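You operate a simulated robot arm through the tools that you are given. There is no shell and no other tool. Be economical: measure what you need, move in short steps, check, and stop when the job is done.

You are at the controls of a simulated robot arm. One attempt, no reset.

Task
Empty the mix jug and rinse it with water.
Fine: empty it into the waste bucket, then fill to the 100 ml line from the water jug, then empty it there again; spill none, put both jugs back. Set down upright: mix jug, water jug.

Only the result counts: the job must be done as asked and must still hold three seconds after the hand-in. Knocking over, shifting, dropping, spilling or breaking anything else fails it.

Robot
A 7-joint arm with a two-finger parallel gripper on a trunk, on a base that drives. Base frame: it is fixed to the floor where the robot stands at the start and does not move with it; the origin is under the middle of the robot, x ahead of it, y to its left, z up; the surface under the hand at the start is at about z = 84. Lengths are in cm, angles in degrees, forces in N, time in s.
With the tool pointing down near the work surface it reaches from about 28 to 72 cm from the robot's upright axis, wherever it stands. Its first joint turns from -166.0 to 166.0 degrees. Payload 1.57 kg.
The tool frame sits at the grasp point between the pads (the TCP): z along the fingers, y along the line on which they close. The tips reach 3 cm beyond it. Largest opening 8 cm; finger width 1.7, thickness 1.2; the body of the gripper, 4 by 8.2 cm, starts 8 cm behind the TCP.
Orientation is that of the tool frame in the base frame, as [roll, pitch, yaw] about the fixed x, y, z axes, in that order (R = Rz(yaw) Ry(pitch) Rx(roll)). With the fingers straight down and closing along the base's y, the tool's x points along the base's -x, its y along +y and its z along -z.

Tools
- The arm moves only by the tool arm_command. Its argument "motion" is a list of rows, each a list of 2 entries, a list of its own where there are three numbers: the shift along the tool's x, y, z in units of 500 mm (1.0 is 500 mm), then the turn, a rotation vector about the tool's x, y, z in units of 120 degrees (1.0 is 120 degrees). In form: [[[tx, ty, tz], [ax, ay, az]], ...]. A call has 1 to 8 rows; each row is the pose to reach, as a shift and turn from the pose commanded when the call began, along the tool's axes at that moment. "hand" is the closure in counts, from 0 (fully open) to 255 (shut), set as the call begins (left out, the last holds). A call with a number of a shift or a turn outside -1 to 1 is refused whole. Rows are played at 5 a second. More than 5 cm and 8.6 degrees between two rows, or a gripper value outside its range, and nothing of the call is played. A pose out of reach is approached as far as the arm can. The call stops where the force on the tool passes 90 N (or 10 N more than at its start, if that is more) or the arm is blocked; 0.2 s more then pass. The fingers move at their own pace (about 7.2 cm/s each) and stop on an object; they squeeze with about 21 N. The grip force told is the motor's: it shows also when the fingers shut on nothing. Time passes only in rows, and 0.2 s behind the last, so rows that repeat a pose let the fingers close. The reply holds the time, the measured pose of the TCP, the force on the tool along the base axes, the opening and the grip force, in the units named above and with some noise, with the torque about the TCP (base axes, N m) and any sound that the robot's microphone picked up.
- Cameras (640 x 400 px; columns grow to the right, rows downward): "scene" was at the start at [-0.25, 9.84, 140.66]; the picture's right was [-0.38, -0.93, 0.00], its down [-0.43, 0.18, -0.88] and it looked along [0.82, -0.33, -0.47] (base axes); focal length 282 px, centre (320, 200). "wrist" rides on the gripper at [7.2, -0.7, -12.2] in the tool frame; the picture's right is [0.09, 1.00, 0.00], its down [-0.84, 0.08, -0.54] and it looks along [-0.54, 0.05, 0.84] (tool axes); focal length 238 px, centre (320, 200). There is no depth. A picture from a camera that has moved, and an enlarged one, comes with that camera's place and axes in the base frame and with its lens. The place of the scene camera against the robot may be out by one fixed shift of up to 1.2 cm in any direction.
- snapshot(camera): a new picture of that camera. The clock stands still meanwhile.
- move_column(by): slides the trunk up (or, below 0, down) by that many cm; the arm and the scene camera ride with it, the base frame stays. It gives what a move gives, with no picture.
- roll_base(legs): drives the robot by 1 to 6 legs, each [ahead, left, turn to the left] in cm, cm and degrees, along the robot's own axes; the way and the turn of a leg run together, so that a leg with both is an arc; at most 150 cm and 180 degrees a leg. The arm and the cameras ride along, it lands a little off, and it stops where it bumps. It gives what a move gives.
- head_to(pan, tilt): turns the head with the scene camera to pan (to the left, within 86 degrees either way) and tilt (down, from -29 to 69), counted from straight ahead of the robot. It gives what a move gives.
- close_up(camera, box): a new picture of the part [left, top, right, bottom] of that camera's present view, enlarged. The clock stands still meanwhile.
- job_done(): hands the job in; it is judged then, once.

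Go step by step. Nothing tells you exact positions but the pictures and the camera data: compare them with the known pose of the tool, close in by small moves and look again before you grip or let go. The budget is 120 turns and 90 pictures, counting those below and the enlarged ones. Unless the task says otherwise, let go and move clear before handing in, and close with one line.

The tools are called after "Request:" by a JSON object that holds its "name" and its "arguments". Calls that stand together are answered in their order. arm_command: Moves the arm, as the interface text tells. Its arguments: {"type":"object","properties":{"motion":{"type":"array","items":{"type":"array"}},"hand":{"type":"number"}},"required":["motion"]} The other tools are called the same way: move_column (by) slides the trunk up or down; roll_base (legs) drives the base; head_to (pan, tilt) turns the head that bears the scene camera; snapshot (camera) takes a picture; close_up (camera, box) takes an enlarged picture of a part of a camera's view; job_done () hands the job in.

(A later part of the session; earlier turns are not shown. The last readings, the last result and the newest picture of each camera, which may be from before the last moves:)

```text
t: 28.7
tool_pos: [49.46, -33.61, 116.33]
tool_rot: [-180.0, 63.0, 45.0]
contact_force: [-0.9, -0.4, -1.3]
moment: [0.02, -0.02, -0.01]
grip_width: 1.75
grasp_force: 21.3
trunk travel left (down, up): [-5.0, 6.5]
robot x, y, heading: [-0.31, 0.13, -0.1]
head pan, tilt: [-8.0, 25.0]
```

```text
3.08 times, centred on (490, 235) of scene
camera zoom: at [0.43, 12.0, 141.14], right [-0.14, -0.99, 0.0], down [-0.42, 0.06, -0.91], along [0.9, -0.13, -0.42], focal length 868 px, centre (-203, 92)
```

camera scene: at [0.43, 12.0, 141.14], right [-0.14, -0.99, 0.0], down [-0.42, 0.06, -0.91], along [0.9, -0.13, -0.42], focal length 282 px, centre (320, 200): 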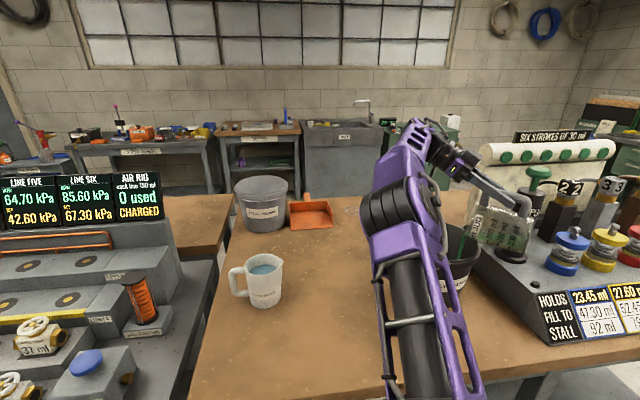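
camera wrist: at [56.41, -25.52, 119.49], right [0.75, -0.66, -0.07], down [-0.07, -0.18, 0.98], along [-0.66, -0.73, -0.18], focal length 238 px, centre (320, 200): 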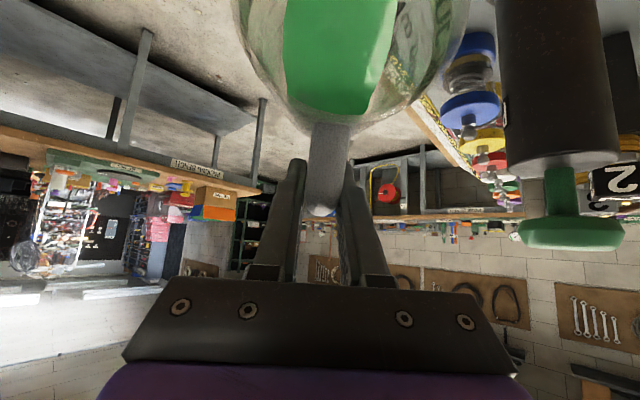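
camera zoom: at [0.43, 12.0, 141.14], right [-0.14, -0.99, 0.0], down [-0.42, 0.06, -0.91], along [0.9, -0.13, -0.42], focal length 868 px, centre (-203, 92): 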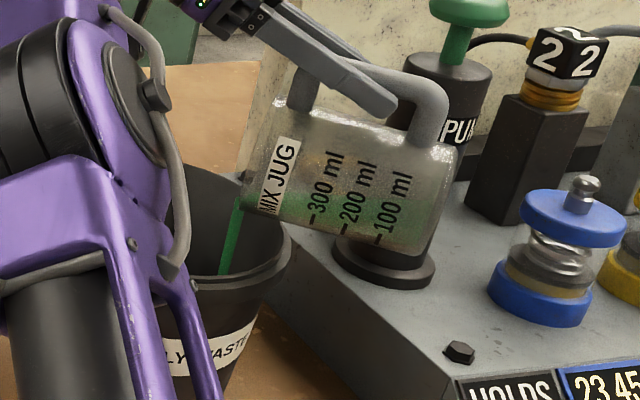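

I can see a clean stream entering the bucket. I'll continue to 104° and then hold to drain.

Request:
{"name": "arm_command", "arguments": {"motion": [[[0.0041, 0, -0.008], [0, -0.0167, 0]], [[0.0082, 0, -0.016], [0, -0.0333, 0]], [[0.0123, 0, -0.0242], [0, -0.05, 0]], [[0.0166, 0, -0.0326], [0, -0.0667, 0]], [[0.0209, 0, -0.041], [0, -0.0833, 0]], [[0.0252, 0, -0.0494], [0, -0.1, 0]], [[0.0295, 0, -0.0579], [0, -0.1167, 0]], [[0.0339, 0, -0.0665], [0, -0.1333, 0]]]}}

Request:
{"name": "arm_command", "arguments": {"motion": [[[0, 0, 0], [0, 0, 0]], [[0, 0, 0], [0, 0, 0]], [[0, 0, 0], [0, 0, 0]], [[0, 0, 0], [0, 0, 0]], [[0, 0, 0], [0, 0, 0]], [[0, 0, 0], [0, 0, 0]], [[0, 0, 0], [0, 0, 0]], [[0, 0, 0], [0, 0, 0]]]}}

Request:
{"name": "close_up", "arguments": {"camera": "scene", "box": [420, 170, 560, 300]}}

```text
t: 30.5
tool_pos: [52.03, -30.98, 116.3]
tool_rot: [179.8, 79.0, 44.8]
contact_force: [0.0, 1.4, -1.0]
moment: [0.03, -0.03, 0.01]
grip_width: 1.74
grasp_force: 20.8
trunk travel left (down, up): [-5.0, 6.5]
robot x, y, heading: [-0.06, 0.08, 0.1]
head pan, tilt: [-8.0, 25.0]
```

```text
t: 32.3
tool_pos: [52.14, -30.99, 116.36]
tool_rot: [179.9, 79.0, 44.9]
contact_force: [0.0, -0.3, -1.8]
moment: [0.01, -0.04, -0.01]
grip_width: 1.75
grasp_force: 20.9
trunk travel left (down, up): [-5.0, 6.5]
robot x, y, heading: [-0.31, 0.17, 0.1]
head pan, tilt: [-8.0, 25.0]
```

```text
3.08 times, centred on (490, 235) of scene
camera zoom: at [0.44, 12.0, 141.14], right [-0.14, -0.99, 0.0], down [-0.42, 0.06, -0.91], along [0.9, -0.13, -0.42], focal length 868 px, centre (-203, 92)
```

zoom: 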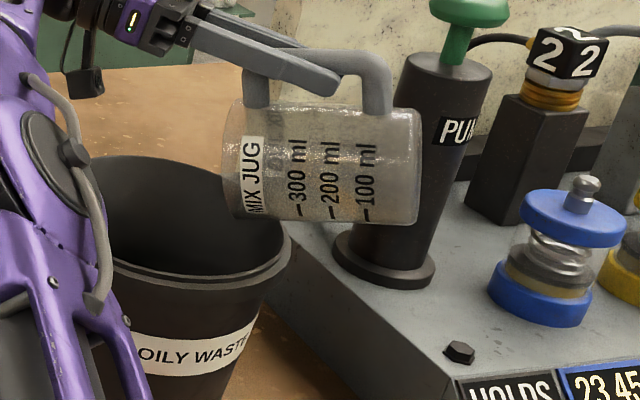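

The jug looks drained. I'll tilt 12° more and hold to make sure.

Request:
{"name": "arm_command", "arguments": {"motion": [[[0.0018, 0, -0.0094], [0, -0.0167, 0]], [[0.0036, 0, -0.0188], [0, -0.0333, 0]], [[0.0054, 0, -0.028], [0, -0.05, 0]], [[0.0072, 0, -0.0372], [0, -0.0667, 0]], [[0.009, 0, -0.047], [0, -0.0833, 0]], [[0.011, 0, -0.0568], [0, -0.1, 0]], [[0.011, 0, -0.0568], [0, -0.1, 0]], [[0.011, 0, -0.0568], [0, -0.1, 0]]]}}

Request:
{"name": "arm_command", "arguments": {"motion": [[[0, 0, 0], [0, 0, 0]], [[0, 0, 0], [0, 0, 0]], [[0, 0, 0], [0, 0, 0]], [[0, 0, 0], [0, 0, 0]], [[0, 0, 0], [0, 0, 0]], [[0, 0, 0], [0, 0, 0]], [[0, 0, 0], [0, 0, 0]], [[0, 0, 0], [0, 0, 0]]]}}

Request:
{"name": "close_up", "arguments": {"camera": "scene", "box": [420, 170, 560, 300]}}

Request:
{"name": "snapshot", "arguments": {"camera": "wrist"}}

```text
t: 34.1
tool_pos: [54.11, -28.89, 116.41]
tool_rot: [1.5, 89.0, -133.5]
contact_force: [0.2, -0.4, -0.9]
moment: [0.06, 0.0, 0.01]
grip_width: 1.74
grasp_force: 20.5
trunk travel left (down, up): [-5.0, 6.5]
robot x, y, heading: [-0.06, 0.24, -0.1]
head pan, tilt: [-8.0, 25.0]
```

```text
t: 35.9
tool_pos: [54.05, -28.86, 116.41]
tool_rot: [1.1, 88.9, -133.9]
contact_force: [0.1, 0.2, -1.2]
moment: [0.05, -0.04, -0.03]
grip_width: 1.74
grasp_force: 20.7
trunk travel left (down, up): [-5.0, 6.5]
robot x, y, heading: [-0.0, -0.18, -0.2]
head pan, tilt: [-8.0, 25.0]
```

```text
3.08 times, centred on (490, 235) of scene
camera zoom: at [0.44, 12.0, 141.14], right [-0.14, -0.99, 0.0], down [-0.42, 0.06, -0.91], along [0.9, -0.13, -0.42], focal length 868 px, centre (-203, 92)
```

zoom: 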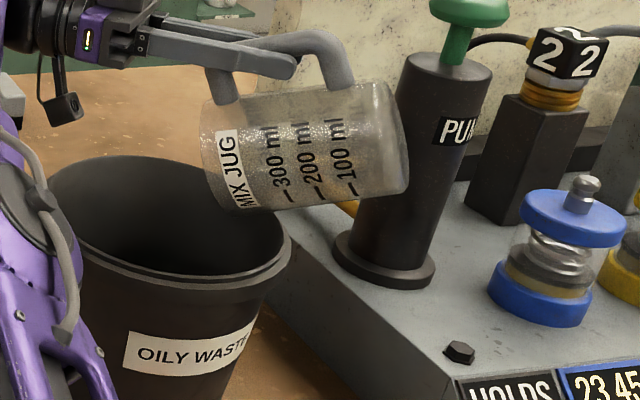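

```text
47 pictures are left
camera wrist: at [62.16, -19.79, 109.09], right [0.7, -0.7, -0.09], down [0.45, 0.34, 0.83], along [-0.55, -0.62, 0.55], focal length 238 px, centre (320, 200)
```

wrist: 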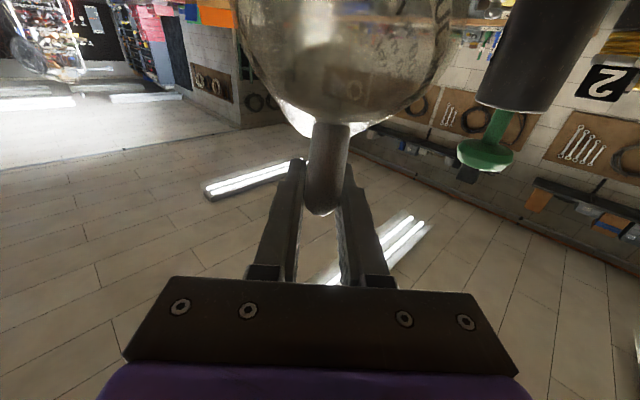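

The jug is empty. I'll bring it back upright over the bucket by reversing the path.

Request:
{"name": "arm_command", "arguments": {"motion": [[[0.0005, 0, 0.0364], [0, 0.0625, 0]], [[0.001, 0, 0.0724], [0, 0.125, 0]], [[0.0016, 0, 0.1076], [0, 0.1875, 0]], [[0.0021, 0, 0.1414], [0, 0.25, 0]], [[0.0026, 0, 0.173], [0, 0.3125, 0]], [[0.003, 0, 0.202], [0, 0.375, 0]], [[0.0034, 0, 0.2278], [0, 0.4375, 0]], [[0.0037, 0, 0.25], [0, 0.5, 0]]]}}

Request:
{"name": "arm_command", "arguments": {"motion": [[[-0.0147, 0, 0.0089], [0, 0.0583, 0]], [[-0.0266, 0, 0.016], [0, 0.1167, 0]], [[-0.0348, 0, 0.0209], [0, 0.175, 0]], [[-0.0396, 0, 0.0238], [0, 0.2333, 0]], [[-0.0408, 0, 0.0245], [0, 0.2917, 0]], [[-0.0387, 0, 0.0233], [0, 0.35, 0]], [[-0.0327, 0, 0.0197], [0, 0.4083, 0]], [[-0.0237, 0, 0.0142], [0, 0.4667, 0]]]}}

Request:
{"name": "snapshot", "arguments": {"camera": "wrist"}}

```text
t: 37.7
tool_pos: [45.34, -37.88, 116.47]
tool_rot: [-180.0, 30.9, 45.0]
contact_force: [0.8, 1.0, -1.1]
moment: [-0.04, 0.06, 0.01]
grip_width: 1.72
grasp_force: 20.9
trunk travel left (down, up): [-5.0, 6.5]
robot x, y, heading: [0.35, -0.05, -0.1]
head pan, tilt: [-8.0, 25.0]
```

```text
t: 39.5
tool_pos: [44.34, -38.77, 116.49]
tool_rot: [179.9, -25.1, 45.0]
contact_force: [0.1, 0.8, -1.8]
moment: [-0.07, 0.06, -0.01]
grip_width: 1.73
grasp_force: 21.3
trunk travel left (down, up): [-5.0, 6.5]
robot x, y, heading: [0.08, -0.15, -0.1]
head pan, tilt: [-8.0, 25.0]
```

```text
46 pictures are left
camera wrist: at [44.83, -37.18, 130.6], right [0.76, -0.65, 0.04], down [-0.64, -0.75, 0.14], along [-0.06, -0.13, -0.99], focal length 238 px, centre (320, 200)
```

wrist: 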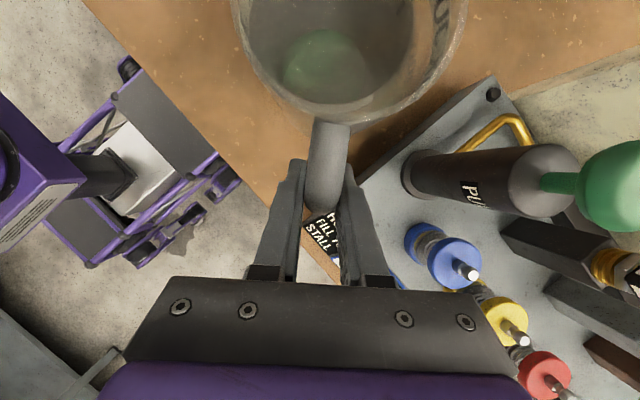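

The jug is upright and empty, with only a green film left. I'll return it over its original spot.

Request:
{"name": "arm_command", "arguments": {"motion": [[[0.0148, -0.0124, 0.006], [0.0058, 0, -0.0125]], [[0.0445, -0.0371, 0.0181], [0.0175, 0, -0.0375]], [[0.0816, -0.0681, 0.0331], [0.0321, 0, -0.0688]], [[0.1187, -0.099, 0.0482], [0.0467, 0, -0.1]], [[0.1558, -0.13, 0.0633], [0.0613, 0, -0.1313]], [[0.1929, -0.1609, 0.0783], [0.0759, 0, -0.1626]], [[0.2226, -0.1856, 0.0904], [0.0876, 0, -0.1876]], [[0.2374, -0.198, 0.0964], [0.0934, 0, -0.2001]]]}}

Request:
{"name": "arm_command", "arguments": {"motion": [[[0.018, -0.004, 0.0075], [0.0058, 0, -0.0125]], [[0.055, -0.0118, 0.023], [0.0175, 0, -0.0375]], [[0.1, -0.0216, 0.042], [0.0321, 0, -0.0688]], [[0.1465, -0.0315, 0.0612], [0.0467, 0, -0.1]], [[0.192, -0.0414, 0.0803], [0.0613, 0, -0.1313]], [[0.238, -0.0512, 0.0995], [0.0759, 0, -0.1626]], [[0.275, -0.059, 0.115], [0.0876, 0, -0.1876]], [[0.293, -0.063, 0.1224], [0.0934, 0, -0.2001]]]}}

Request:
{"name": "head_to", "arguments": {"pan": 0, "tilt": 50}}

Request:
{"name": "snapshot", "arguments": {"camera": "scene"}}

```text
t: 41.3
tool_pos: [46.44, -22.61, 117.29]
tool_rot: [180.0, -25.0, 71.5]
contact_force: [-0.2, -0.1, -1.8]
moment: [-0.08, 0.04, -0.02]
grip_width: 1.77
grasp_force: 21.1
trunk travel left (down, up): [-5.0, 6.5]
robot x, y, heading: [0.24, -0.27, 0.0]
head pan, tilt: [-8.0, 25.0]
```

```text
t: 43.1
tool_pos: [48.36, -6.58, 117.81]
tool_rot: [180.0, -25.0, 98.1]
contact_force: [0.1, 0.2, -0.4]
moment: [-0.03, -0.05, 0.03]
grip_width: 1.71
grasp_force: 20.7
trunk travel left (down, up): [-5.0, 6.5]
robot x, y, heading: [-0.04, -0.29, -0.1]
head pan, tilt: [-8.0, 25.0]
```

```text
t: 44.0
tool_pos: [48.38, -6.64, 117.83]
tool_rot: [-180.0, -25.0, 98.0]
contact_force: [-0.2, 0.5, -1.0]
moment: [-0.09, 0.01, -0.01]
grip_width: 1.72
grasp_force: 20.6
trunk travel left (down, up): [-5.0, 6.5]
robot x, y, heading: [0.3, -0.01, 0.1]
head pan, tilt: [0.0, 50.0]
```

```text
45 pictures are left
camera scene: at [-0.98, 13.29, 137.4], right [0.0, -1.0, 0.0], down [-0.77, 0.0, -0.64], along [0.64, 0.0, -0.77], focal length 282 px, centre (320, 200)
```

scene: 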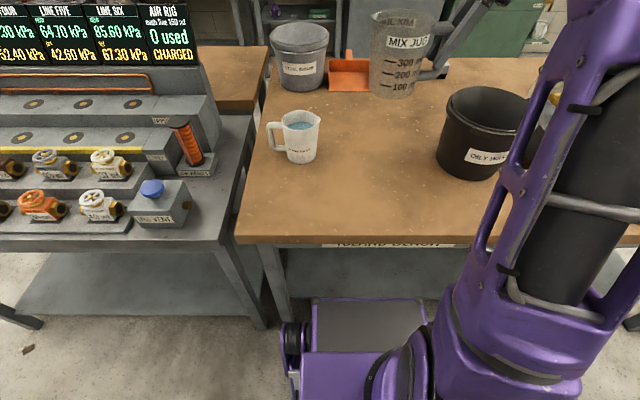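

I'll lower it to just above the table.

Request:
{"name": "arm_command", "arguments": {"motion": [[[-0.027, 0, 0.058], [0, 0, 0]], [[-0.06, 0, 0.128], [0, 0, 0]], [[-0.093, 0, 0.2], [0, 0, 0]], [[-0.126, 0, 0.27], [0, 0, 0]], [[-0.159, 0, 0.34], [0, 0, 0]], [[-0.187, 0, 0.4], [0, 0, 0]], [[-0.202, 0, 0.432], [0, 0, 0]], [[-0.21, 0, 0.45], [0, 0, 0]]]}}

Request:
{"name": "close_up", "arguments": {"camera": "scene", "box": [330, 90, 450, 210]}}

```text
t: 45.8
tool_pos: [48.37, -6.52, 92.9]
tool_rot: [179.9, -25.0, 98.0]
contact_force: [0.7, -0.5, -0.9]
moment: [-0.04, -0.04, 0.01]
grip_width: 1.73
grasp_force: 21.0
trunk travel left (down, up): [-5.0, 6.5]
robot x, y, heading: [0.1, 0.03, -0.1]
head pan, tilt: [0.0, 50.0]
```

```text
3.33 times, centred on (390, 150) of scene
camera zoom: at [-0.98, 13.29, 137.39], right [0.0, -1.0, 0.0], down [-0.77, 0.0, -0.64], along [0.64, 0.0, -0.77], focal length 940 px, centre (87, 367)
```

zoom: 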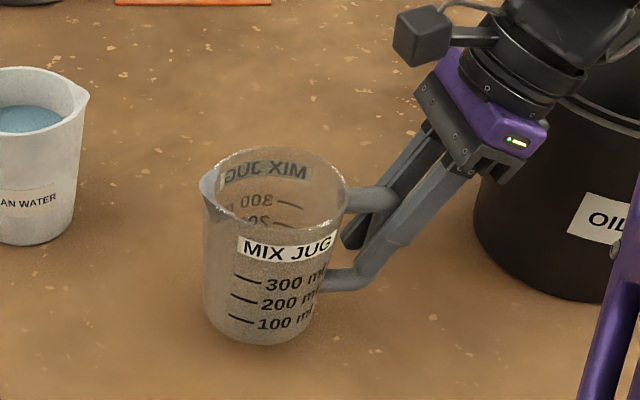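

It is about 1–1.5 cm above the table. I'll lower it in small steps.

Request:
{"name": "arm_command", "arguments": {"motion": [[[-0.003, 0, 0.006], [0, 0, 0]], [[-0.0055, 0, 0.012], [0, 0, 0]], [[-0.008, 0, 0.017], [0, 0, 0]], [[-0.0095, 0, 0.02], [0, 0, 0]], [[-0.0095, 0, 0.02], [0, 0, 0]]]}}

Request:
{"name": "close_up", "arguments": {"camera": "scene", "box": [330, 90, 450, 210]}}

```text
t: 47.0
tool_pos: [48.32, -6.72, 91.74]
tool_rot: [-179.9, -25.1, 98.1]
contact_force: [0.8, 0.0, -1.6]
moment: [-0.06, -0.01, -0.01]
grip_width: 1.76
grasp_force: 20.9
trunk travel left (down, up): [-5.0, 6.5]
robot x, y, heading: [0.07, 0.02, 0.2]
head pan, tilt: [0.0, 50.0]
```

```text
3.33 times, centred on (390, 150) of scene
camera zoom: at [-0.98, 13.29, 137.39], right [0.0, -1.0, 0.0], down [-0.77, 0.0, -0.64], along [0.64, 0.0, -0.77], focal length 940 px, centre (87, 367)
```

zoom: 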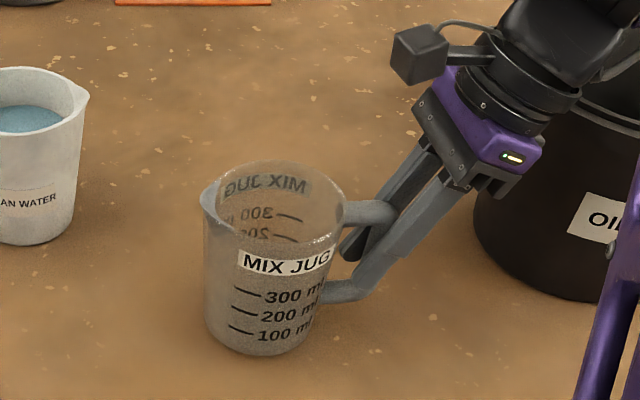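

Nearly down. I'll take 0.3 cm steps and watch the force.

Request:
{"name": "arm_command", "arguments": {"motion": [[[-0.0013, 0, 0.0027], [0, 0, 0]], [[-0.0025, 0, 0.0054], [0, 0, 0]], [[-0.0025, 0, 0.0054], [0, 0, 0]]]}}

Request:
{"name": "arm_command", "arguments": {"motion": [[[-0.0013, 0, 0.0027], [0, 0, 0]], [[-0.0025, 0, 0.0054], [0, 0, 0]], [[-0.0025, 0, 0.0054], [0, 0, 0]]]}}

Request:
{"name": "close_up", "arguments": {"camera": "scene", "box": [330, 90, 450, 210]}}

```text
t: 47.8
tool_pos: [48.38, -6.69, 91.47]
tool_rot: [-180.0, -25.1, 98.0]
contact_force: [0.1, -0.4, -1.7]
moment: [-0.06, 0.01, -0.02]
grip_width: 1.71
grasp_force: 21.2
trunk travel left (down, up): [-5.0, 6.5]
robot x, y, heading: [0.0, -0.28, 0.2]
head pan, tilt: [0.0, 50.0]
```

```text
t: 48.6
tool_pos: [48.41, -6.61, 91.12]
tool_rot: [180.0, -25.0, 98.1]
contact_force: [-0.8, -0.6, 2.9]
moment: [0.28, 0.01, -0.01]
grip_width: 1.75
grasp_force: 20.8
trunk travel left (down, up): [-5.0, 6.5]
robot x, y, heading: [0.12, -0.26, -0.0]
head pan, tilt: [0.0, 50.0]
```

```text
3.33 times, centred on (390, 150) of scene
camera zoom: at [-1.0, 13.28, 137.4], right [0.0, -1.0, 0.0], down [-0.77, 0.0, -0.64], along [0.64, 0.0, -0.77], focal length 940 px, centre (87, 367)
```

zoom: 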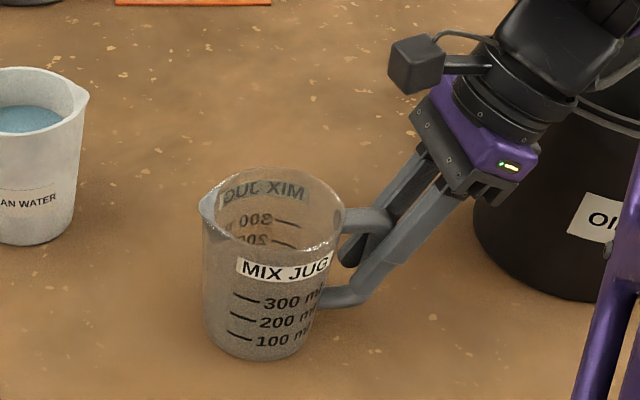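

The jug is on the table (+2.9 N). I'll open the fingers and back out along the tool axis.

Request:
{"name": "arm_command", "arguments": {"motion": [[[0, 0, 0], [0, 0, 0]], [[0, 0, 0], [0, 0, 0]], [[0, 0, 0], [0, 0, 0]], [[0, 0, 0], [0, 0, 0]]], "hand": 0}}

Request:
{"name": "arm_command", "arguments": {"motion": [[[0, 0, -0.04], [0, 0, 0]], [[0, 0, -0.1], [0, 0, 0]], [[0, 0, -0.18], [0, 0, 0]], [[0, 0, -0.26], [0, 0, 0]], [[0, 0, -0.34], [0, 0, 0]], [[0, 0, -0.42], [0, 0, 0]], [[0, 0, -0.48], [0, 0, 0]]]}}

Request:
{"name": "snapshot", "arguments": {"camera": "scene"}}

Request:
{"name": "close_up", "arguments": {"camera": "scene", "box": [340, 130, 420, 205]}}

```text
t: 49.6
tool_pos: [48.47, -6.59, 91.14]
tool_rot: [180.0, -24.9, 97.9]
contact_force: [0.3, 0.6, -0.4]
moment: [0.01, 0.02, -0.01]
grip_width: 7.99
grasp_force: 0.0
trunk travel left (down, up): [-5.0, 6.5]
robot x, y, heading: [-0.26, 0.44, -0.2]
head pan, tilt: [0.0, 50.0]
```

```text
t: 51.2
tool_pos: [49.75, -16.9, 112.89]
tool_rot: [-180.0, -25.0, 97.9]
contact_force: [0.0, -0.3, 1.0]
moment: [0.01, 0.02, 0.03]
grip_width: 8.01
grasp_force: 0.1
trunk travel left (down, up): [-5.0, 6.5]
robot x, y, heading: [0.06, -0.18, -0.2]
head pan, tilt: [0.0, 50.0]
```

```text
41 pictures are left
camera scene: at [-0.99, 13.29, 137.39], right [0.0, -1.0, 0.0], down [-0.77, 0.0, -0.64], along [0.64, 0.0, -0.77], focal length 282 px, centre (320, 200)
```

scene: 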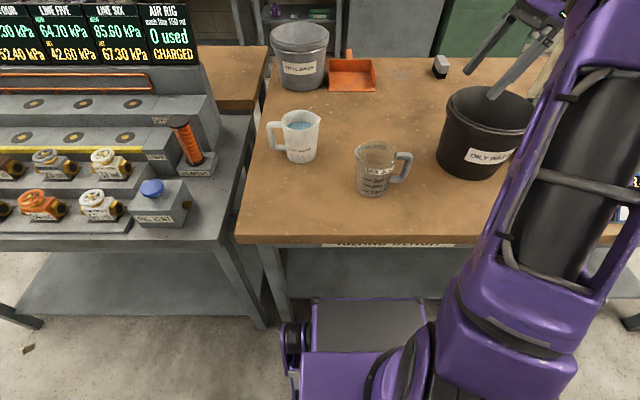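

```text
5.33 times, centred on (380, 168) of scene
camera zoom: at [-0.99, 13.29, 137.39], right [0.0, -1.0, 0.0], down [-0.77, 0.0, -0.64], along [0.64, 0.0, -0.77], focal length 1504 px, centre (0, 373)
```

zoom: 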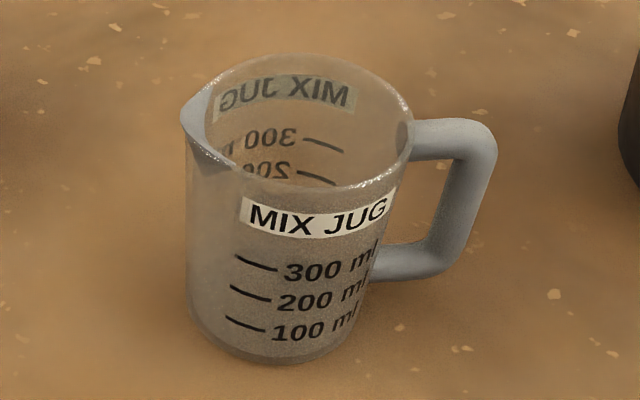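

The mix jug is back exactly in its place and empty. Now I'll straighten the hand and swing it over toward the water jug.

Request:
{"name": "arm_command", "arguments": {"motion": [[[0.0212, 0, -0.0453], [0, -0.0521, 0]], [[0.0423, 0, -0.0905], [0, -0.1042, 0]], [[0.0635, 0, -0.1358], [0, -0.1562, 0]], [[0.0846, 0, -0.181], [0, -0.2083, 0]], [[0.0846, 0, -0.181], [0, -0.2083, 0]]]}}

Request:
{"name": "arm_command", "arguments": {"motion": [[[0.06, 0.003, 0], [0, 0, -0.0694]], [[0.12, 0.007, 0], [0, 0, -0.1389]], [[0.18, 0.011, 0], [0, 0, -0.2083]], [[0.25, 0.015, 0], [0, 0, -0.2778]], [[0.31, 0.019, 0], [0, 0, -0.3472]], [[0.38, 0.023, 0], [0, 0, -0.4167]], [[0.44, 0.027, 0], [0, 0, -0.4861]], [[0.5, 0.03, 0], [0, 0, -0.5556]]]}}

Request:
{"name": "snapshot", "arguments": {"camera": "wrist"}}

```text
t: 52.4
tool_pos: [49.79, -16.63, 122.95]
tool_rot: [-180.0, 0.1, 98.1]
contact_force: [-0.6, -0.2, -0.4]
moment: [-0.03, 0.03, 0.02]
grip_width: 7.99
grasp_force: 0.1
trunk travel left (down, up): [-5.0, 6.5]
robot x, y, heading: [-0.07, -0.32, 0.2]
head pan, tilt: [0.0, 50.0]
```

```text
t: 54.2
tool_pos: [47.88, 8.16, 122.89]
tool_rot: [-179.9, 0.0, 164.8]
contact_force: [-0.4, -0.2, -0.4]
moment: [0.0, 0.0, -0.02]
grip_width: 7.99
grasp_force: 0.0
trunk travel left (down, up): [-5.0, 6.5]
robot x, y, heading: [-0.12, -0.25, 0.1]
head pan, tilt: [0.0, 50.0]
```

```text
39 pictures are left
camera wrist: at [40.79, 9.55, 135.07], right [0.17, 0.98, 0.0], down [0.83, -0.15, 0.54], along [0.53, -0.09, -0.84], focal length 238 px, centre (320, 200)
```

wrist: 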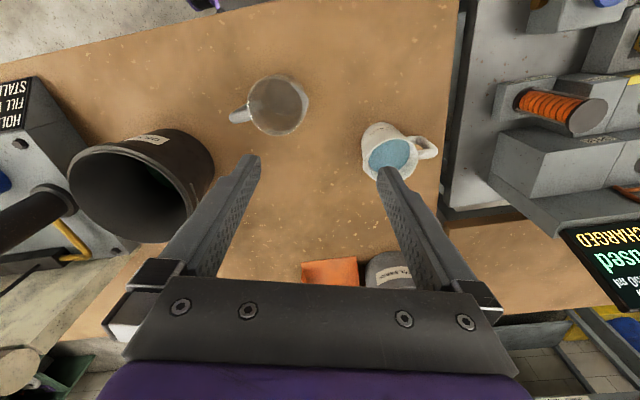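

The water jug is near (60, 18) with its handle toward +y. I'll move above that handle while turning the hand a further 115°.

Request:
{"name": "arm_command", "arguments": {"motion": [[[-0.008, 0.049, 0.008], [0, 0, -0.06]], [[-0.015, 0.098, 0.015], [0, 0, -0.12]], [[-0.023, 0.146, 0.023], [0, 0, -0.18]], [[-0.03, 0.195, 0.03], [0, 0, -0.24]], [[-0.038, 0.244, 0.038], [0, 0, -0.3]], [[-0.046, 0.292, 0.045], [0, 0, -0.36]], [[-0.053, 0.341, 0.053], [0, 0, -0.42]], [[-0.061, 0.39, 0.06], [0, 0, -0.48]]]}}

Request:
{"name": "arm_command", "arguments": {"motion": [[[0, 0, 0], [0, 0, -0.06]], [[0, 0, 0], [0, 0, -0.12]], [[0, 0, 0], [0, 0, -0.18]], [[0, 0, 0], [0, 0, -0.24]], [[0, 0, 0], [0, 0, -0.3]], [[0, 0, 0], [0, 0, -0.36]], [[0, 0, 0], [0, 0, -0.42]], [[0, 0, 0], [0, 0, -0.48]]]}}

Request:
{"name": "snapshot", "arguments": {"camera": "wrist"}}

```text
t: 56.0
tool_pos: [55.88, 26.32, 119.61]
tool_rot: [180.0, 0.0, -137.4]
contact_force: [0.4, -0.7, 0.7]
moment: [-0.02, -0.01, -0.01]
grip_width: 8.0
grasp_force: 0.1
trunk travel left (down, up): [-5.0, 6.5]
robot x, y, heading: [-0.02, -0.07, 0.2]
head pan, tilt: [0.0, 50.0]
```

```text
t: 57.8
tool_pos: [55.74, 26.23, 119.84]
tool_rot: [-179.9, 0.0, -80.0]
contact_force: [0.1, 0.2, -1.1]
moment: [0.02, 0.01, 0.03]
grip_width: 7.98
grasp_force: 0.0
trunk travel left (down, up): [-5.0, 6.5]
robot x, y, heading: [0.12, 0.03, 0.0]
head pan, tilt: [0.0, 50.0]
```

```text
38 pictures are left
camera wrist: at [57.69, 19.41, 132.08], right [-0.96, -0.26, 0.0], down [-0.22, 0.81, 0.54], along [-0.14, 0.52, -0.84], focal length 238 px, centre (320, 200)
```

wrist: 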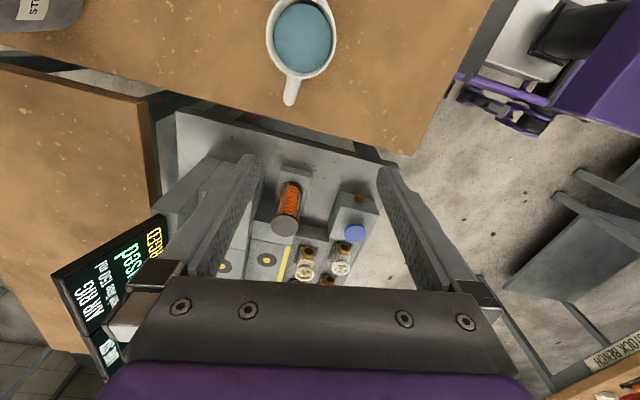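

I'll zoom in on the water jug to get its axis.

Request:
{"name": "close_up", "arguments": {"camera": "wrist", "box": [240, 0, 370, 120]}}

Request:
{"name": "close_up", "arguments": {"camera": "scene", "box": [255, 95, 335, 175]}}

```text
3.33 times, centred on (305, 60) of wrist
camera zoom: at [57.69, 19.41, 132.08], right [-0.96, -0.26, 0.0], down [-0.22, 0.81, 0.54], along [-0.14, 0.52, -0.84], focal length 794 px, centre (370, 667)
```

zoom: 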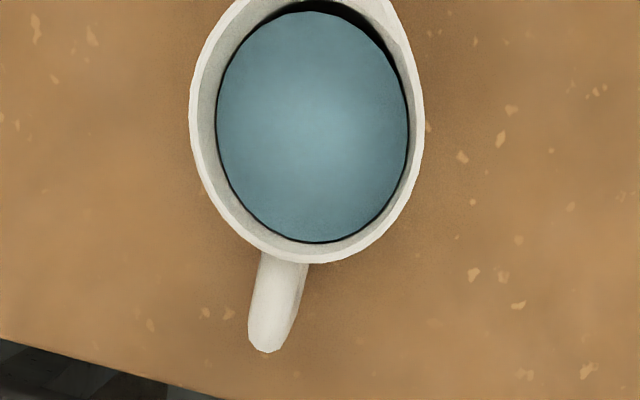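

```text
5.00 times, centred on (295, 135) of scene
camera zoom: at [-0.99, 13.29, 137.39], right [0.0, -1.0, 0.0], down [-0.77, 0.0, -0.64], along [0.64, 0.0, -0.77], focal length 1410 px, centre (445, 525)
```

zoom: 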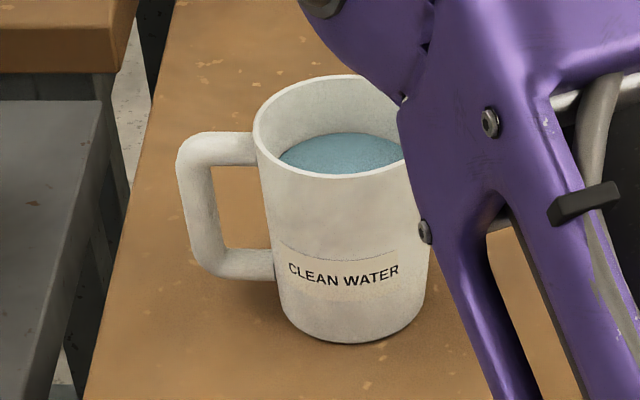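

The water jug's axis lies along -y, with its handle bar near (60.4, 26.7) spanning z 86.4–93.9. I'll align the hand vertically over it and descend to just above.

Request:
{"name": "arm_command", "arguments": {"motion": [[[0.002, -0.03, 0.04], [0, 0, 0.03]], [[0.004, -0.06, 0.1], [0, 0, 0.06]], [[0.006, -0.0936, 0.16], [0, 0, 0.0833]], [[0.0064, -0.0936, 0.23], [0, 0, 0.0833]], [[0.0064, -0.0936, 0.3], [0, 0, 0.0833]], [[0.0064, -0.0936, 0.3], [0, 0, 0.0833]]]}}

Request:
{"name": "snapshot", "arguments": {"camera": "wrist"}}

Request:
{"name": "snapshot", "arguments": {"camera": "scene"}}

```text
t: 59.2
tool_pos: [62.73, 27.85, 105.75]
tool_rot: [179.9, -0.1, -90.1]
contact_force: [-0.1, -0.1, 0.5]
moment: [-0.02, -0.02, 0.01]
grip_width: 8.0
grasp_force: 0.0
out of reach, approached as far as the arm can: row 1, 4, 5, 6
trunk travel left (down, up): [-5.0, 6.5]
robot x, y, heading: [0.28, 0.36, 0.1]
head pan, tilt: [0.0, 50.0]
```

```text
35 pictures are left
camera wrist: at [63.22, 20.85, 117.99], right [-1.0, -0.09, 0.0], down [-0.07, 0.84, 0.54], along [-0.05, 0.54, -0.84], focal length 238 px, centre (320, 200)
```

wrist: 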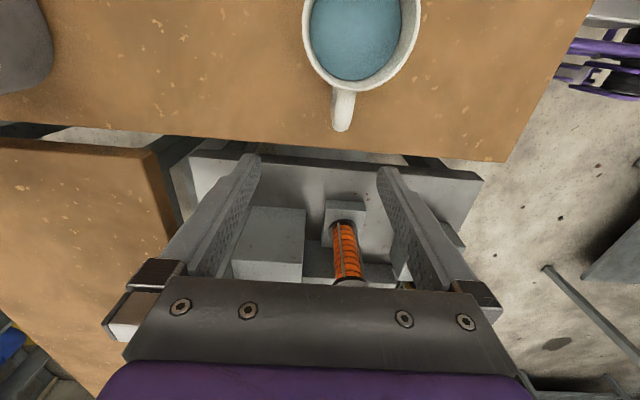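

```text
34 pictures are left
camera scene: at [-0.98, 13.29, 137.39], right [0.0, -1.0, 0.0], down [-0.77, 0.0, -0.64], along [0.64, 0.0, -0.77], focal length 282 px, centre (320, 200)
```

scene: 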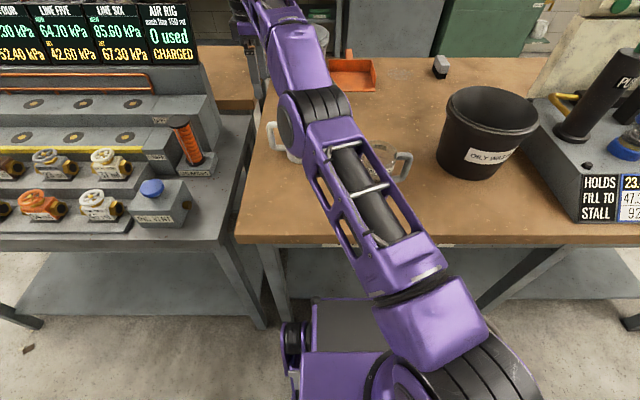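

The arm hit a limit at this yaw. I'll turn the hand 180° back, with the camera on the outer side, so it can straddle the handle from a more comfortable posture.

Request:
{"name": "arm_command", "arguments": {"motion": [[[0.004, 0.008, -0.07], [0, 0, 0.02]], [[0.01, 0.02, -0.14], [0, 0, 0.08]], [[0.018, 0.03, -0.21], [0, 0, 0.14]], [[0.026, 0.045, -0.284], [0, 0, 0.2]], [[0.034, 0.058, -0.284], [0, 0, 0.26]], [[0.034, 0.058, -0.284], [0, 0, 0.32]], [[0.034, 0.058, -0.284], [0, 0, 0.38]], [[0.034, 0.058, -0.284], [0, 0, 0.44]]]}}

Request:
{"name": "arm_command", "arguments": {"motion": [[[0, 0, 0], [0, 0, 0.06]], [[0, 0, 0], [0, 0, 0.12]], [[0, 0, 0], [0, 0, 0.18]], [[0, 0, 0], [0, 0, 0.24]], [[0, 0, 0], [0, 0, 0.3]], [[0, 0, 0], [0, 0, 0.36]], [[0, 0, 0], [0, 0, 0.42]], [[0, 0, 0], [0, 0, 0.48]]]}}

Request:
{"name": "arm_command", "arguments": {"motion": [[[0, 0, 0], [0, 0, 0.06]], [[0, 0, 0], [0, 0, 0.12]], [[0, 0, 0], [0, 0, 0.18]], [[0, 0, 0], [0, 0, 0.24]], [[0, 0, 0], [0, 0, 0.3]], [[0, 0, 0], [0, 0, 0.36]], [[0, 0, 0], [0, 0, 0.42]], [[0, 0, 0], [0, 0, 0.48]]]}}

Request:
{"name": "arm_command", "arguments": {"motion": [[[0, 0, 0], [0, 0, 0.05]], [[0, 0, 0], [0, 0, 0.1]], [[0, 0, 0], [0, 0, 0.1]]]}}

Request:
{"name": "snapshot", "arguments": {"camera": "scene"}}

```text
t: 61.0
tool_pos: [56.11, 21.31, 119.18]
tool_rot: [-180.0, -0.3, -138.1]
contact_force: [1.7, 2.4, -1.7]
moment: [-0.15, 0.14, 0.0]
grip_width: 7.99
grasp_force: 0.1
out of reach, approached as far as the arm can: row 1, 2, 3, 4, 5, 6, 7, 8
trunk travel left (down, up): [-5.0, 6.5]
robot x, y, heading: [-0.65, -0.1, 0.1]
head pan, tilt: [0.0, 50.0]
```

```text
t: 62.8
tool_pos: [55.76, 20.83, 119.56]
tool_rot: [179.9, 0.0, 164.0]
contact_force: [0.5, -0.8, 0.1]
moment: [-0.03, -0.01, -0.01]
grip_width: 7.98
grasp_force: 0.1
trunk travel left (down, up): [-5.0, 6.5]
robot x, y, heading: [0.01, 0.3, 0.3]
head pan, tilt: [0.0, 50.0]
```

```text
t: 64.6
tool_pos: [55.73, 20.99, 119.61]
tool_rot: [180.0, 0.0, 106.5]
contact_force: [-0.8, -0.4, 0.2]
moment: [-0.02, 0.01, -0.01]
grip_width: 7.98
grasp_force: 0.2
trunk travel left (down, up): [-5.0, 6.5]
robot x, y, heading: [-0.09, -0.07, -0.1]
head pan, tilt: [0.0, 50.0]
```

```text
t: 65.4
tool_pos: [55.73, 20.93, 119.64]
tool_rot: [-180.0, 0.0, 94.6]
contact_force: [-0.8, -0.1, 0.6]
moment: [-0.02, -0.03, 0.03]
grip_width: 8.01
grasp_force: 0.0
trunk travel left (down, up): [-5.0, 6.5]
robot x, y, heading: [0.06, 0.47, 0.0]
head pan, tilt: [0.0, 50.0]
```

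```text
33 pictures are left
camera scene: at [-0.99, 13.29, 137.39], right [0.0, -1.0, 0.0], down [-0.77, 0.0, -0.64], along [0.64, 0.0, -0.77], focal length 282 px, centre (320, 200)
```

scene: 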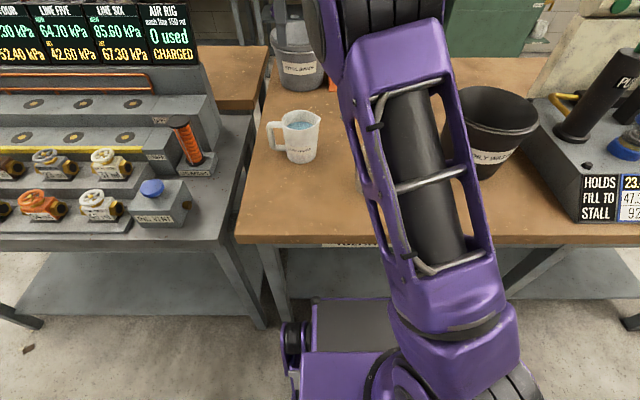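

The posture is good at az 95°. I'll move above the handle again.

Request:
{"name": "arm_command", "arguments": {"motion": [[[0.025, 0.025, 0.02], [0, 0, 0.01]], [[0.055, 0.05, 0.08], [0, 0, 0.02]], [[0.085, 0.08, 0.15], [0, 0, 0.03]], [[0.1076, 0.1024, 0.22], [0, 0, 0.0383]], [[0.1076, 0.1024, 0.292], [0, 0, 0.0383]], [[0.1076, 0.1024, 0.292], [0, 0, 0.0383]]]}}

Request:
{"name": "snapshot", "arguments": {"camera": "wrist"}}

Request:
{"name": "snapshot", "arguments": {"camera": "scene"}}

```text
t: 66.8
tool_pos: [60.56, 26.73, 105.03]
tool_rot: [-179.9, 0.1, 90.0]
contact_force: [0.1, 0.4, 0.0]
moment: [-0.01, 0.02, -0.01]
grip_width: 8.02
grasp_force: 0.0
trunk travel left (down, up): [-5.0, 6.5]
robot x, y, heading: [-0.46, -0.13, 0.0]
head pan, tilt: [0.0, 50.0]
```

```text
32 pictures are left
camera wrist: at [59.9, 34.05, 117.27], right [1.0, 0.09, 0.0], down [0.08, -0.84, 0.54], along [0.05, -0.54, -0.84], focal length 238 px, centre (320, 200)
```

wrist: 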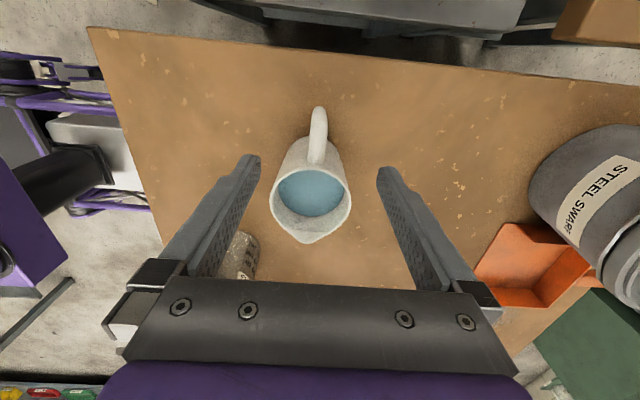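

```text
31 pictures are left
camera scene: at [-0.99, 13.29, 137.39], right [0.0, -1.0, 0.0], down [-0.77, 0.0, -0.64], along [0.64, 0.0, -0.77], focal length 282 px, centre (320, 200)
```

scene: 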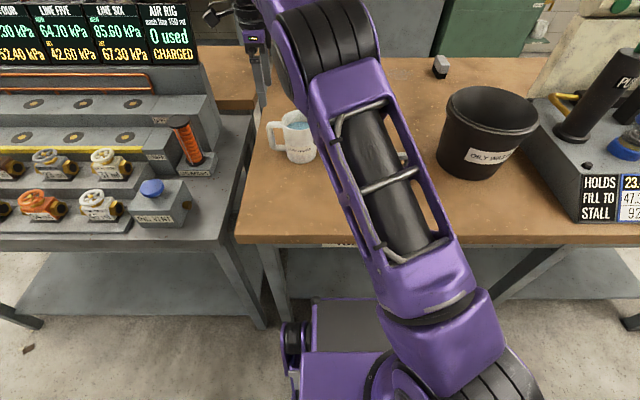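

Aligned. I'll descend onto the handle to z = 90.

Request:
{"name": "arm_command", "arguments": {"motion": [[[-0.002, -0.004, 0.06], [0, 0, 0]], [[-0.002, -0.004, 0.13], [0, 0, 0]], [[-0.002, -0.004, 0.2], [0, 0, 0]], [[-0.002, -0.004, 0.26], [0, 0, 0]], [[-0.002, -0.004, 0.3], [0, 0, 0]], [[-0.002, -0.004, 0.3], [0, 0, 0]]]}}

Request:
{"name": "snapshot", "arguments": {"camera": "wrist"}}

Request:
{"name": "close_up", "arguments": {"camera": "scene", "box": [230, 80, 340, 180]}}

```text
t: 68.2
tool_pos: [60.18, 26.71, 89.99]
tool_rot: [-180.0, 0.1, 90.0]
contact_force: [0.5, 0.1, -0.3]
moment: [0.02, -0.02, 0.01]
grip_width: 8.02
grasp_force: 0.0
trunk travel left (down, up): [-5.0, 6.5]
robot x, y, heading: [0.26, -0.04, -0.0]
head pan, tilt: [0.0, 50.0]
```

```text
30 pictures are left
camera wrist: at [59.52, 33.99, 102.21], right [1.0, 0.09, 0.0], down [0.08, -0.84, 0.54], along [0.05, -0.54, -0.84], focal length 238 px, centre (320, 200)
```

wrist: 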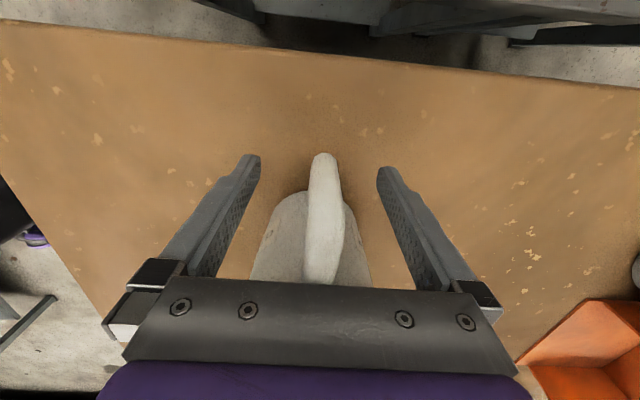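

```text
4.00 times, centred on (285, 130) of scene
camera zoom: at [-0.99, 13.29, 137.39], right [0.0, -1.0, 0.0], down [-0.77, 0.0, -0.64], along [0.64, 0.0, -0.77], focal length 1128 px, centre (460, 480)
```

zoom: 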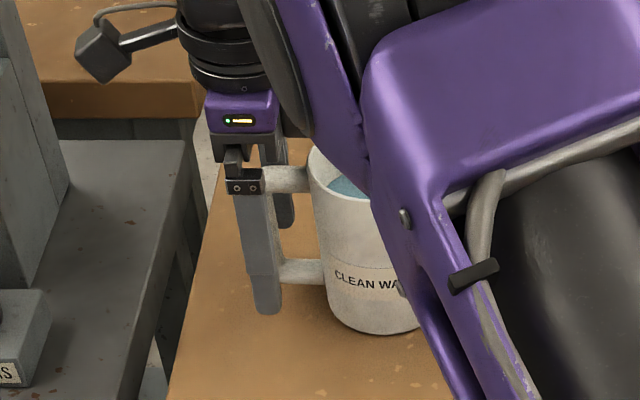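

The fingers straddle the whole handle. I'll nudge 0.5 cm inward, then close.

Request:
{"name": "arm_command", "arguments": {"motion": [[[-0.005, 0, 0], [0, 0, 0]], [[-0.01, 0, 0], [0, 0, 0]]]}}

Request:
{"name": "arm_command", "arguments": {"motion": [[[0, 0, 0], [0, 0, 0]], [[0, 0, 0], [0, 0, 0]], [[0, 0, 0], [0, 0, 0]], [[0, 0, 0], [0, 0, 0]], [[0, 0, 0], [0, 0, 0]], [[0, 0, 0], [0, 0, 0]]], "hand": 255}}

Request:
{"name": "arm_command", "arguments": {"motion": [[[0, 0, -0.005], [0, 0, 0]], [[0, 0, -0.01], [0, 0, 0]], [[0, 0, -0.015], [0, 0, 0]], [[0, 0, -0.02], [0, 0, 0]], [[0, 0, -0.025], [0, 0, 0]], [[0, 0, -0.03], [0, 0, 0]], [[0, 0, -0.03], [0, 0, 0]]]}}

Request:
{"name": "close_up", "arguments": {"camera": "scene", "box": [230, 80, 340, 180]}}

Request:
{"name": "snapshot", "arguments": {"camera": "wrist"}}

```text
t: 68.8
tool_pos: [60.22, 26.14, 90.07]
tool_rot: [179.9, 0.0, 90.1]
contact_force: [-0.5, 0.4, 0.2]
moment: [0.01, 0.01, 0.0]
grip_width: 8.01
grasp_force: 0.1
trunk travel left (down, up): [-5.0, 6.5]
robot x, y, heading: [-0.01, -0.06, -0.2]
head pan, tilt: [0.0, 50.0]
```

```text
t: 70.2
tool_pos: [60.16, 26.03, 90.07]
tool_rot: [180.0, 0.0, 90.0]
contact_force: [1.3, -0.1, 1.0]
moment: [-0.05, 0.06, 0.04]
grip_width: 1.74
grasp_force: 21.2
trunk travel left (down, up): [-5.0, 6.5]
robot x, y, heading: [0.0, 0.22, 0.1]
head pan, tilt: [0.0, 50.0]
```

```text
t: 71.8
tool_pos: [60.25, 25.96, 91.4]
tool_rot: [180.0, 0.0, 90.0]
contact_force: [-0.3, -0.3, -4.5]
moment: [0.26, -0.01, 0.01]
grip_width: 1.75
grasp_force: 20.6
trunk travel left (down, up): [-5.0, 6.5]
robot x, y, heading: [0.06, -0.22, -0.0]
head pan, tilt: [0.0, 50.0]
```

```text
4.00 times, centred on (285, 130) of scene
camera zoom: at [-0.96, 13.3, 137.39], right [0.0, -1.0, 0.0], down [-0.77, 0.0, -0.64], along [0.64, 0.0, -0.77], focal length 1128 px, centre (460, 480)
```

zoom: 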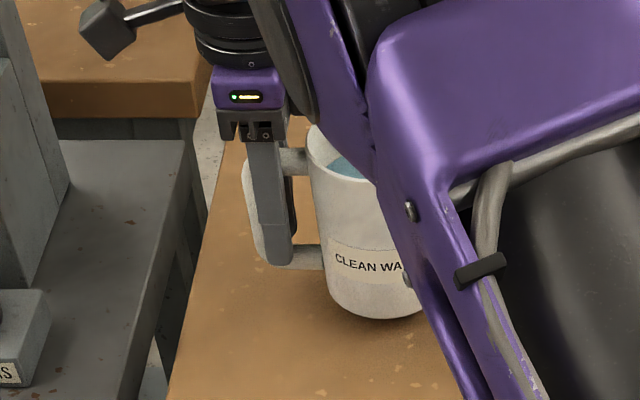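

```text
27 pictures are left
camera wrist: at [59.61, 33.4, 103.65], right [1.0, 0.09, 0.0], down [0.08, -0.84, 0.54], along [0.05, -0.54, -0.84], focal length 238 px, centre (320, 200)
```

wrist: 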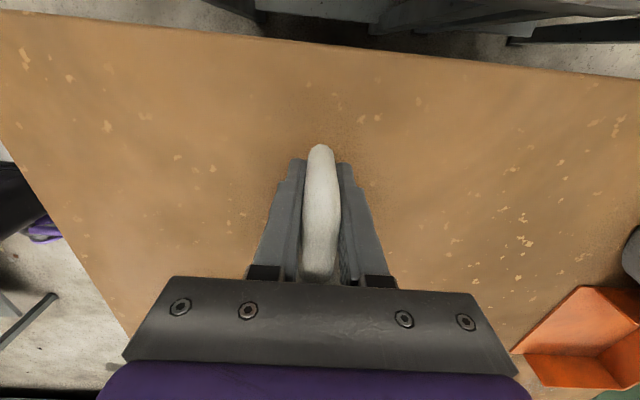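

The water jug lifted rigidly, about 4.5 N with no slip. I'll raise it to z = 110 and carry it to the pouring position beside the mix jug.

Request:
{"name": "arm_command", "arguments": {"motion": [[[0, 0, -0.025], [0, 0, 0]], [[0, 0, -0.075], [0, 0, 0]], [[0, 0, -0.13], [0, 0, 0]], [[0, 0, -0.19], [0, 0, 0]], [[0, 0, -0.25], [0, 0, 0]], [[0, 0, -0.31], [0, 0, 0]], [[0, 0, -0.35], [0, 0, 0]], [[0, 0, -0.372], [0, 0, 0]]]}}

Request:
{"name": "arm_command", "arguments": {"motion": [[[-0.014, -0.016, 0], [0, 0, 0]], [[-0.042, -0.05, 0], [0, 0, 0]], [[-0.076, -0.09, 0], [0, 0, 0]], [[-0.11, -0.13, 0], [0, 0, 0]], [[-0.144, -0.17, 0], [0, 0, 0]], [[-0.178, -0.21, 0], [0, 0, 0]], [[-0.205, -0.243, 0], [0, 0, 0]], [[-0.219, -0.26, 0], [0, 0, 0]]]}}

Request:
{"name": "snapshot", "arguments": {"camera": "scene"}}

Request:
{"name": "snapshot", "arguments": {"camera": "wrist"}}

```text
t: 73.6
tool_pos: [60.38, 26.03, 110.13]
tool_rot: [-180.0, 0.1, 90.1]
contact_force: [-0.3, -0.2, -4.1]
moment: [0.22, 0.0, 0.0]
grip_width: 1.71
grasp_force: 21.2
trunk travel left (down, up): [-5.0, 6.5]
robot x, y, heading: [0.28, -0.18, 0.1]
head pan, tilt: [0.0, 50.0]
```

```text
t: 75.4
tool_pos: [47.3, 15.23, 110.1]
tool_rot: [-179.9, 0.1, 90.1]
contact_force: [0.2, -0.6, -4.8]
moment: [0.23, -0.02, -0.03]
grip_width: 1.74
grasp_force: 21.4
trunk travel left (down, up): [-5.0, 6.5]
robot x, y, heading: [-0.01, -0.04, 0.0]
head pan, tilt: [0.0, 50.0]
```

```text
26 pictures are left
camera scene: at [-0.97, 13.29, 137.39], right [0.0, -1.0, 0.0], down [-0.77, 0.0, -0.64], along [0.64, 0.0, -0.77], focal length 282 px, centre (320, 200)
```

scene: 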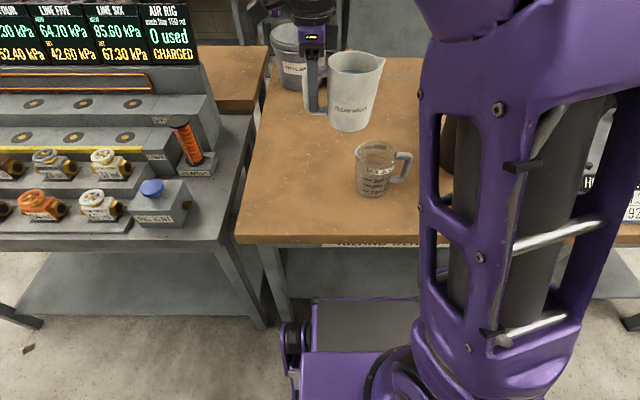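

```text
25 pictures are left
camera wrist: at [46.65, 22.57, 122.32], right [1.0, 0.09, 0.0], down [0.08, -0.84, 0.54], along [0.05, -0.54, -0.84], focal length 238 px, centre (320, 200)
```

wrist: 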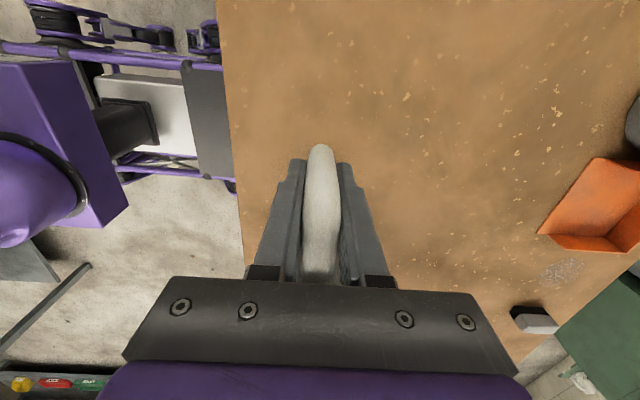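

The view is clear of both jugs. I'll tilt to 28° while lowering slightly, staying short of any flow.

Request:
{"name": "arm_command", "arguments": {"motion": [[[0.003, 0, 0.008], [0, 0.0292, 0]], [[0.006, 0, 0.02], [0, 0.0583, 0]], [[0.009, 0, 0.034], [0, 0.0875, 0]], [[0.012, 0, 0.048], [0, 0.1167, 0]], [[0.014, 0, 0.062], [0, 0.1458, 0]], [[0.015, 0, 0.076], [0, 0.175, 0]], [[0.016, 0, 0.086], [0, 0.2042, 0]], [[0.016, 0, 0.092], [0, 0.2333, 0]]]}}

Request:
{"name": "close_up", "arguments": {"camera": "scene", "box": [290, 40, 450, 210]}}

```text
t: 77.2
tool_pos: [47.31, 16.02, 105.54]
tool_rot: [179.9, -28.2, 90.0]
contact_force: [-0.8, 0.5, -4.3]
moment: [0.23, -0.01, -0.01]
grip_width: 1.74
grasp_force: 21.0
trunk travel left (down, up): [-5.0, 6.5]
robot x, y, heading: [-0.12, 0.19, -0.0]
head pan, tilt: [0.0, 50.0]
```

```text
2.35 times, centred on (370, 125) of scene
camera zoom: at [-0.96, 13.3, 137.39], right [0.0, -1.0, 0.0], down [-0.77, 0.0, -0.64], along [0.64, 0.0, -0.77], focal length 663 px, centre (202, 376)
```

zoom: 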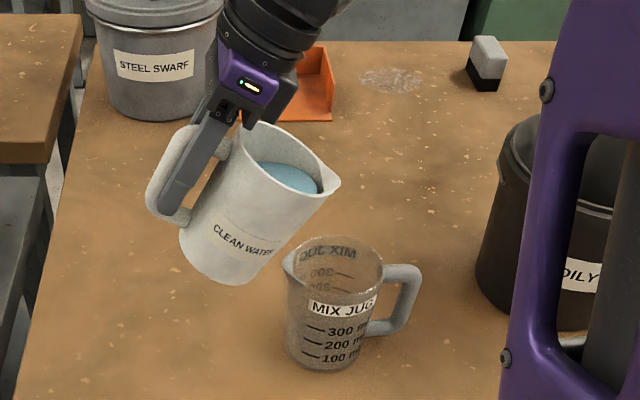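

The spout hangs over the mix jug opening and the water is close to the lip. I'll tilt on in 2° rows to 42°.

Request:
{"name": "arm_command", "arguments": {"motion": [[[0.002, 0.002, -0.003], [0, 0.0167, 0]], [[0.004, 0.004, -0.006], [0, 0.0333, 0]], [[0.006, 0.006, -0.009], [0, 0.05, 0]], [[0.008, 0.008, -0.012], [0, 0.0667, 0]], [[0.01, 0.008, -0.016], [0, 0.0833, 0]], [[0.012, 0.008, -0.019], [0, 0.1, 0]], [[0.014, 0.008, -0.022], [0, 0.1167, 0]], [[0.014, 0.008, -0.022], [0, 0.1167, 0]]]}}

Request:
{"name": "close_up", "arguments": {"camera": "scene", "box": [300, 70, 430, 210]}}

```text
t: 79.0
tool_pos: [47.68, 16.21, 106.83]
tool_rot: [180.0, -42.0, 90.1]
contact_force: [0.6, -0.1, -4.8]
moment: [0.18, 0.0, -0.02]
grip_width: 1.72
grasp_force: 21.3
trunk travel left (down, up): [-5.0, 6.5]
robot x, y, heading: [-0.05, 0.15, -0.1]
head pan, tilt: [0.0, 50.0]
```

```text
2.86 times, centred on (365, 140) of scene
camera zoom: at [-0.96, 13.3, 137.39], right [0.0, -1.0, 0.0], down [-0.77, 0.0, -0.64], along [0.64, 0.0, -0.77], focal length 806 px, centre (191, 371)
```

zoom: 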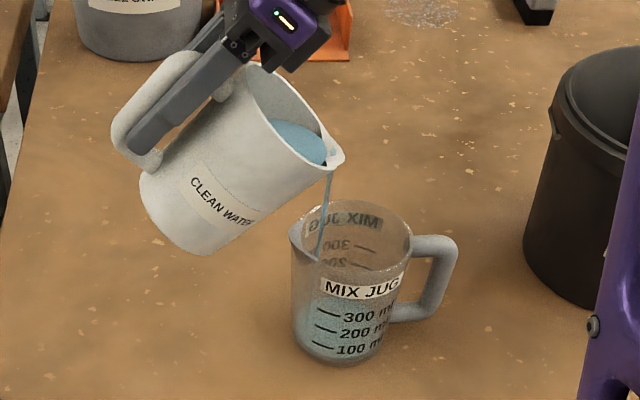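

Water is flowing in. I'll check the level closely.

Request:
{"name": "close_up", "arguments": {"camera": "scene", "box": [352, 140, 412, 200]}}

```text
6.67 times, centred on (382, 170) of scene
camera zoom: at [-0.96, 13.3, 137.39], right [0.0, -1.0, 0.0], down [-0.77, 0.0, -0.64], along [0.64, 0.0, -0.77], focal length 1880 px, centre (-93, 400)
```

zoom: 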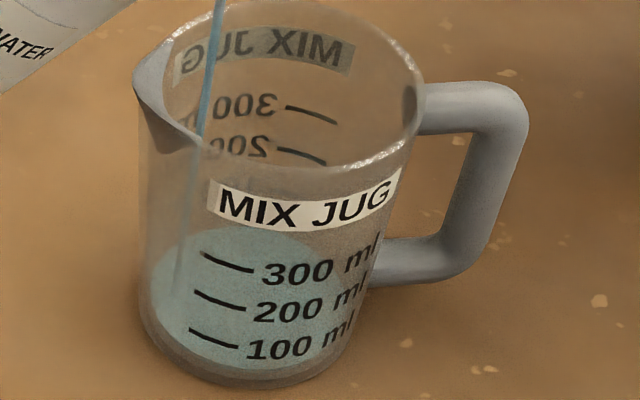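

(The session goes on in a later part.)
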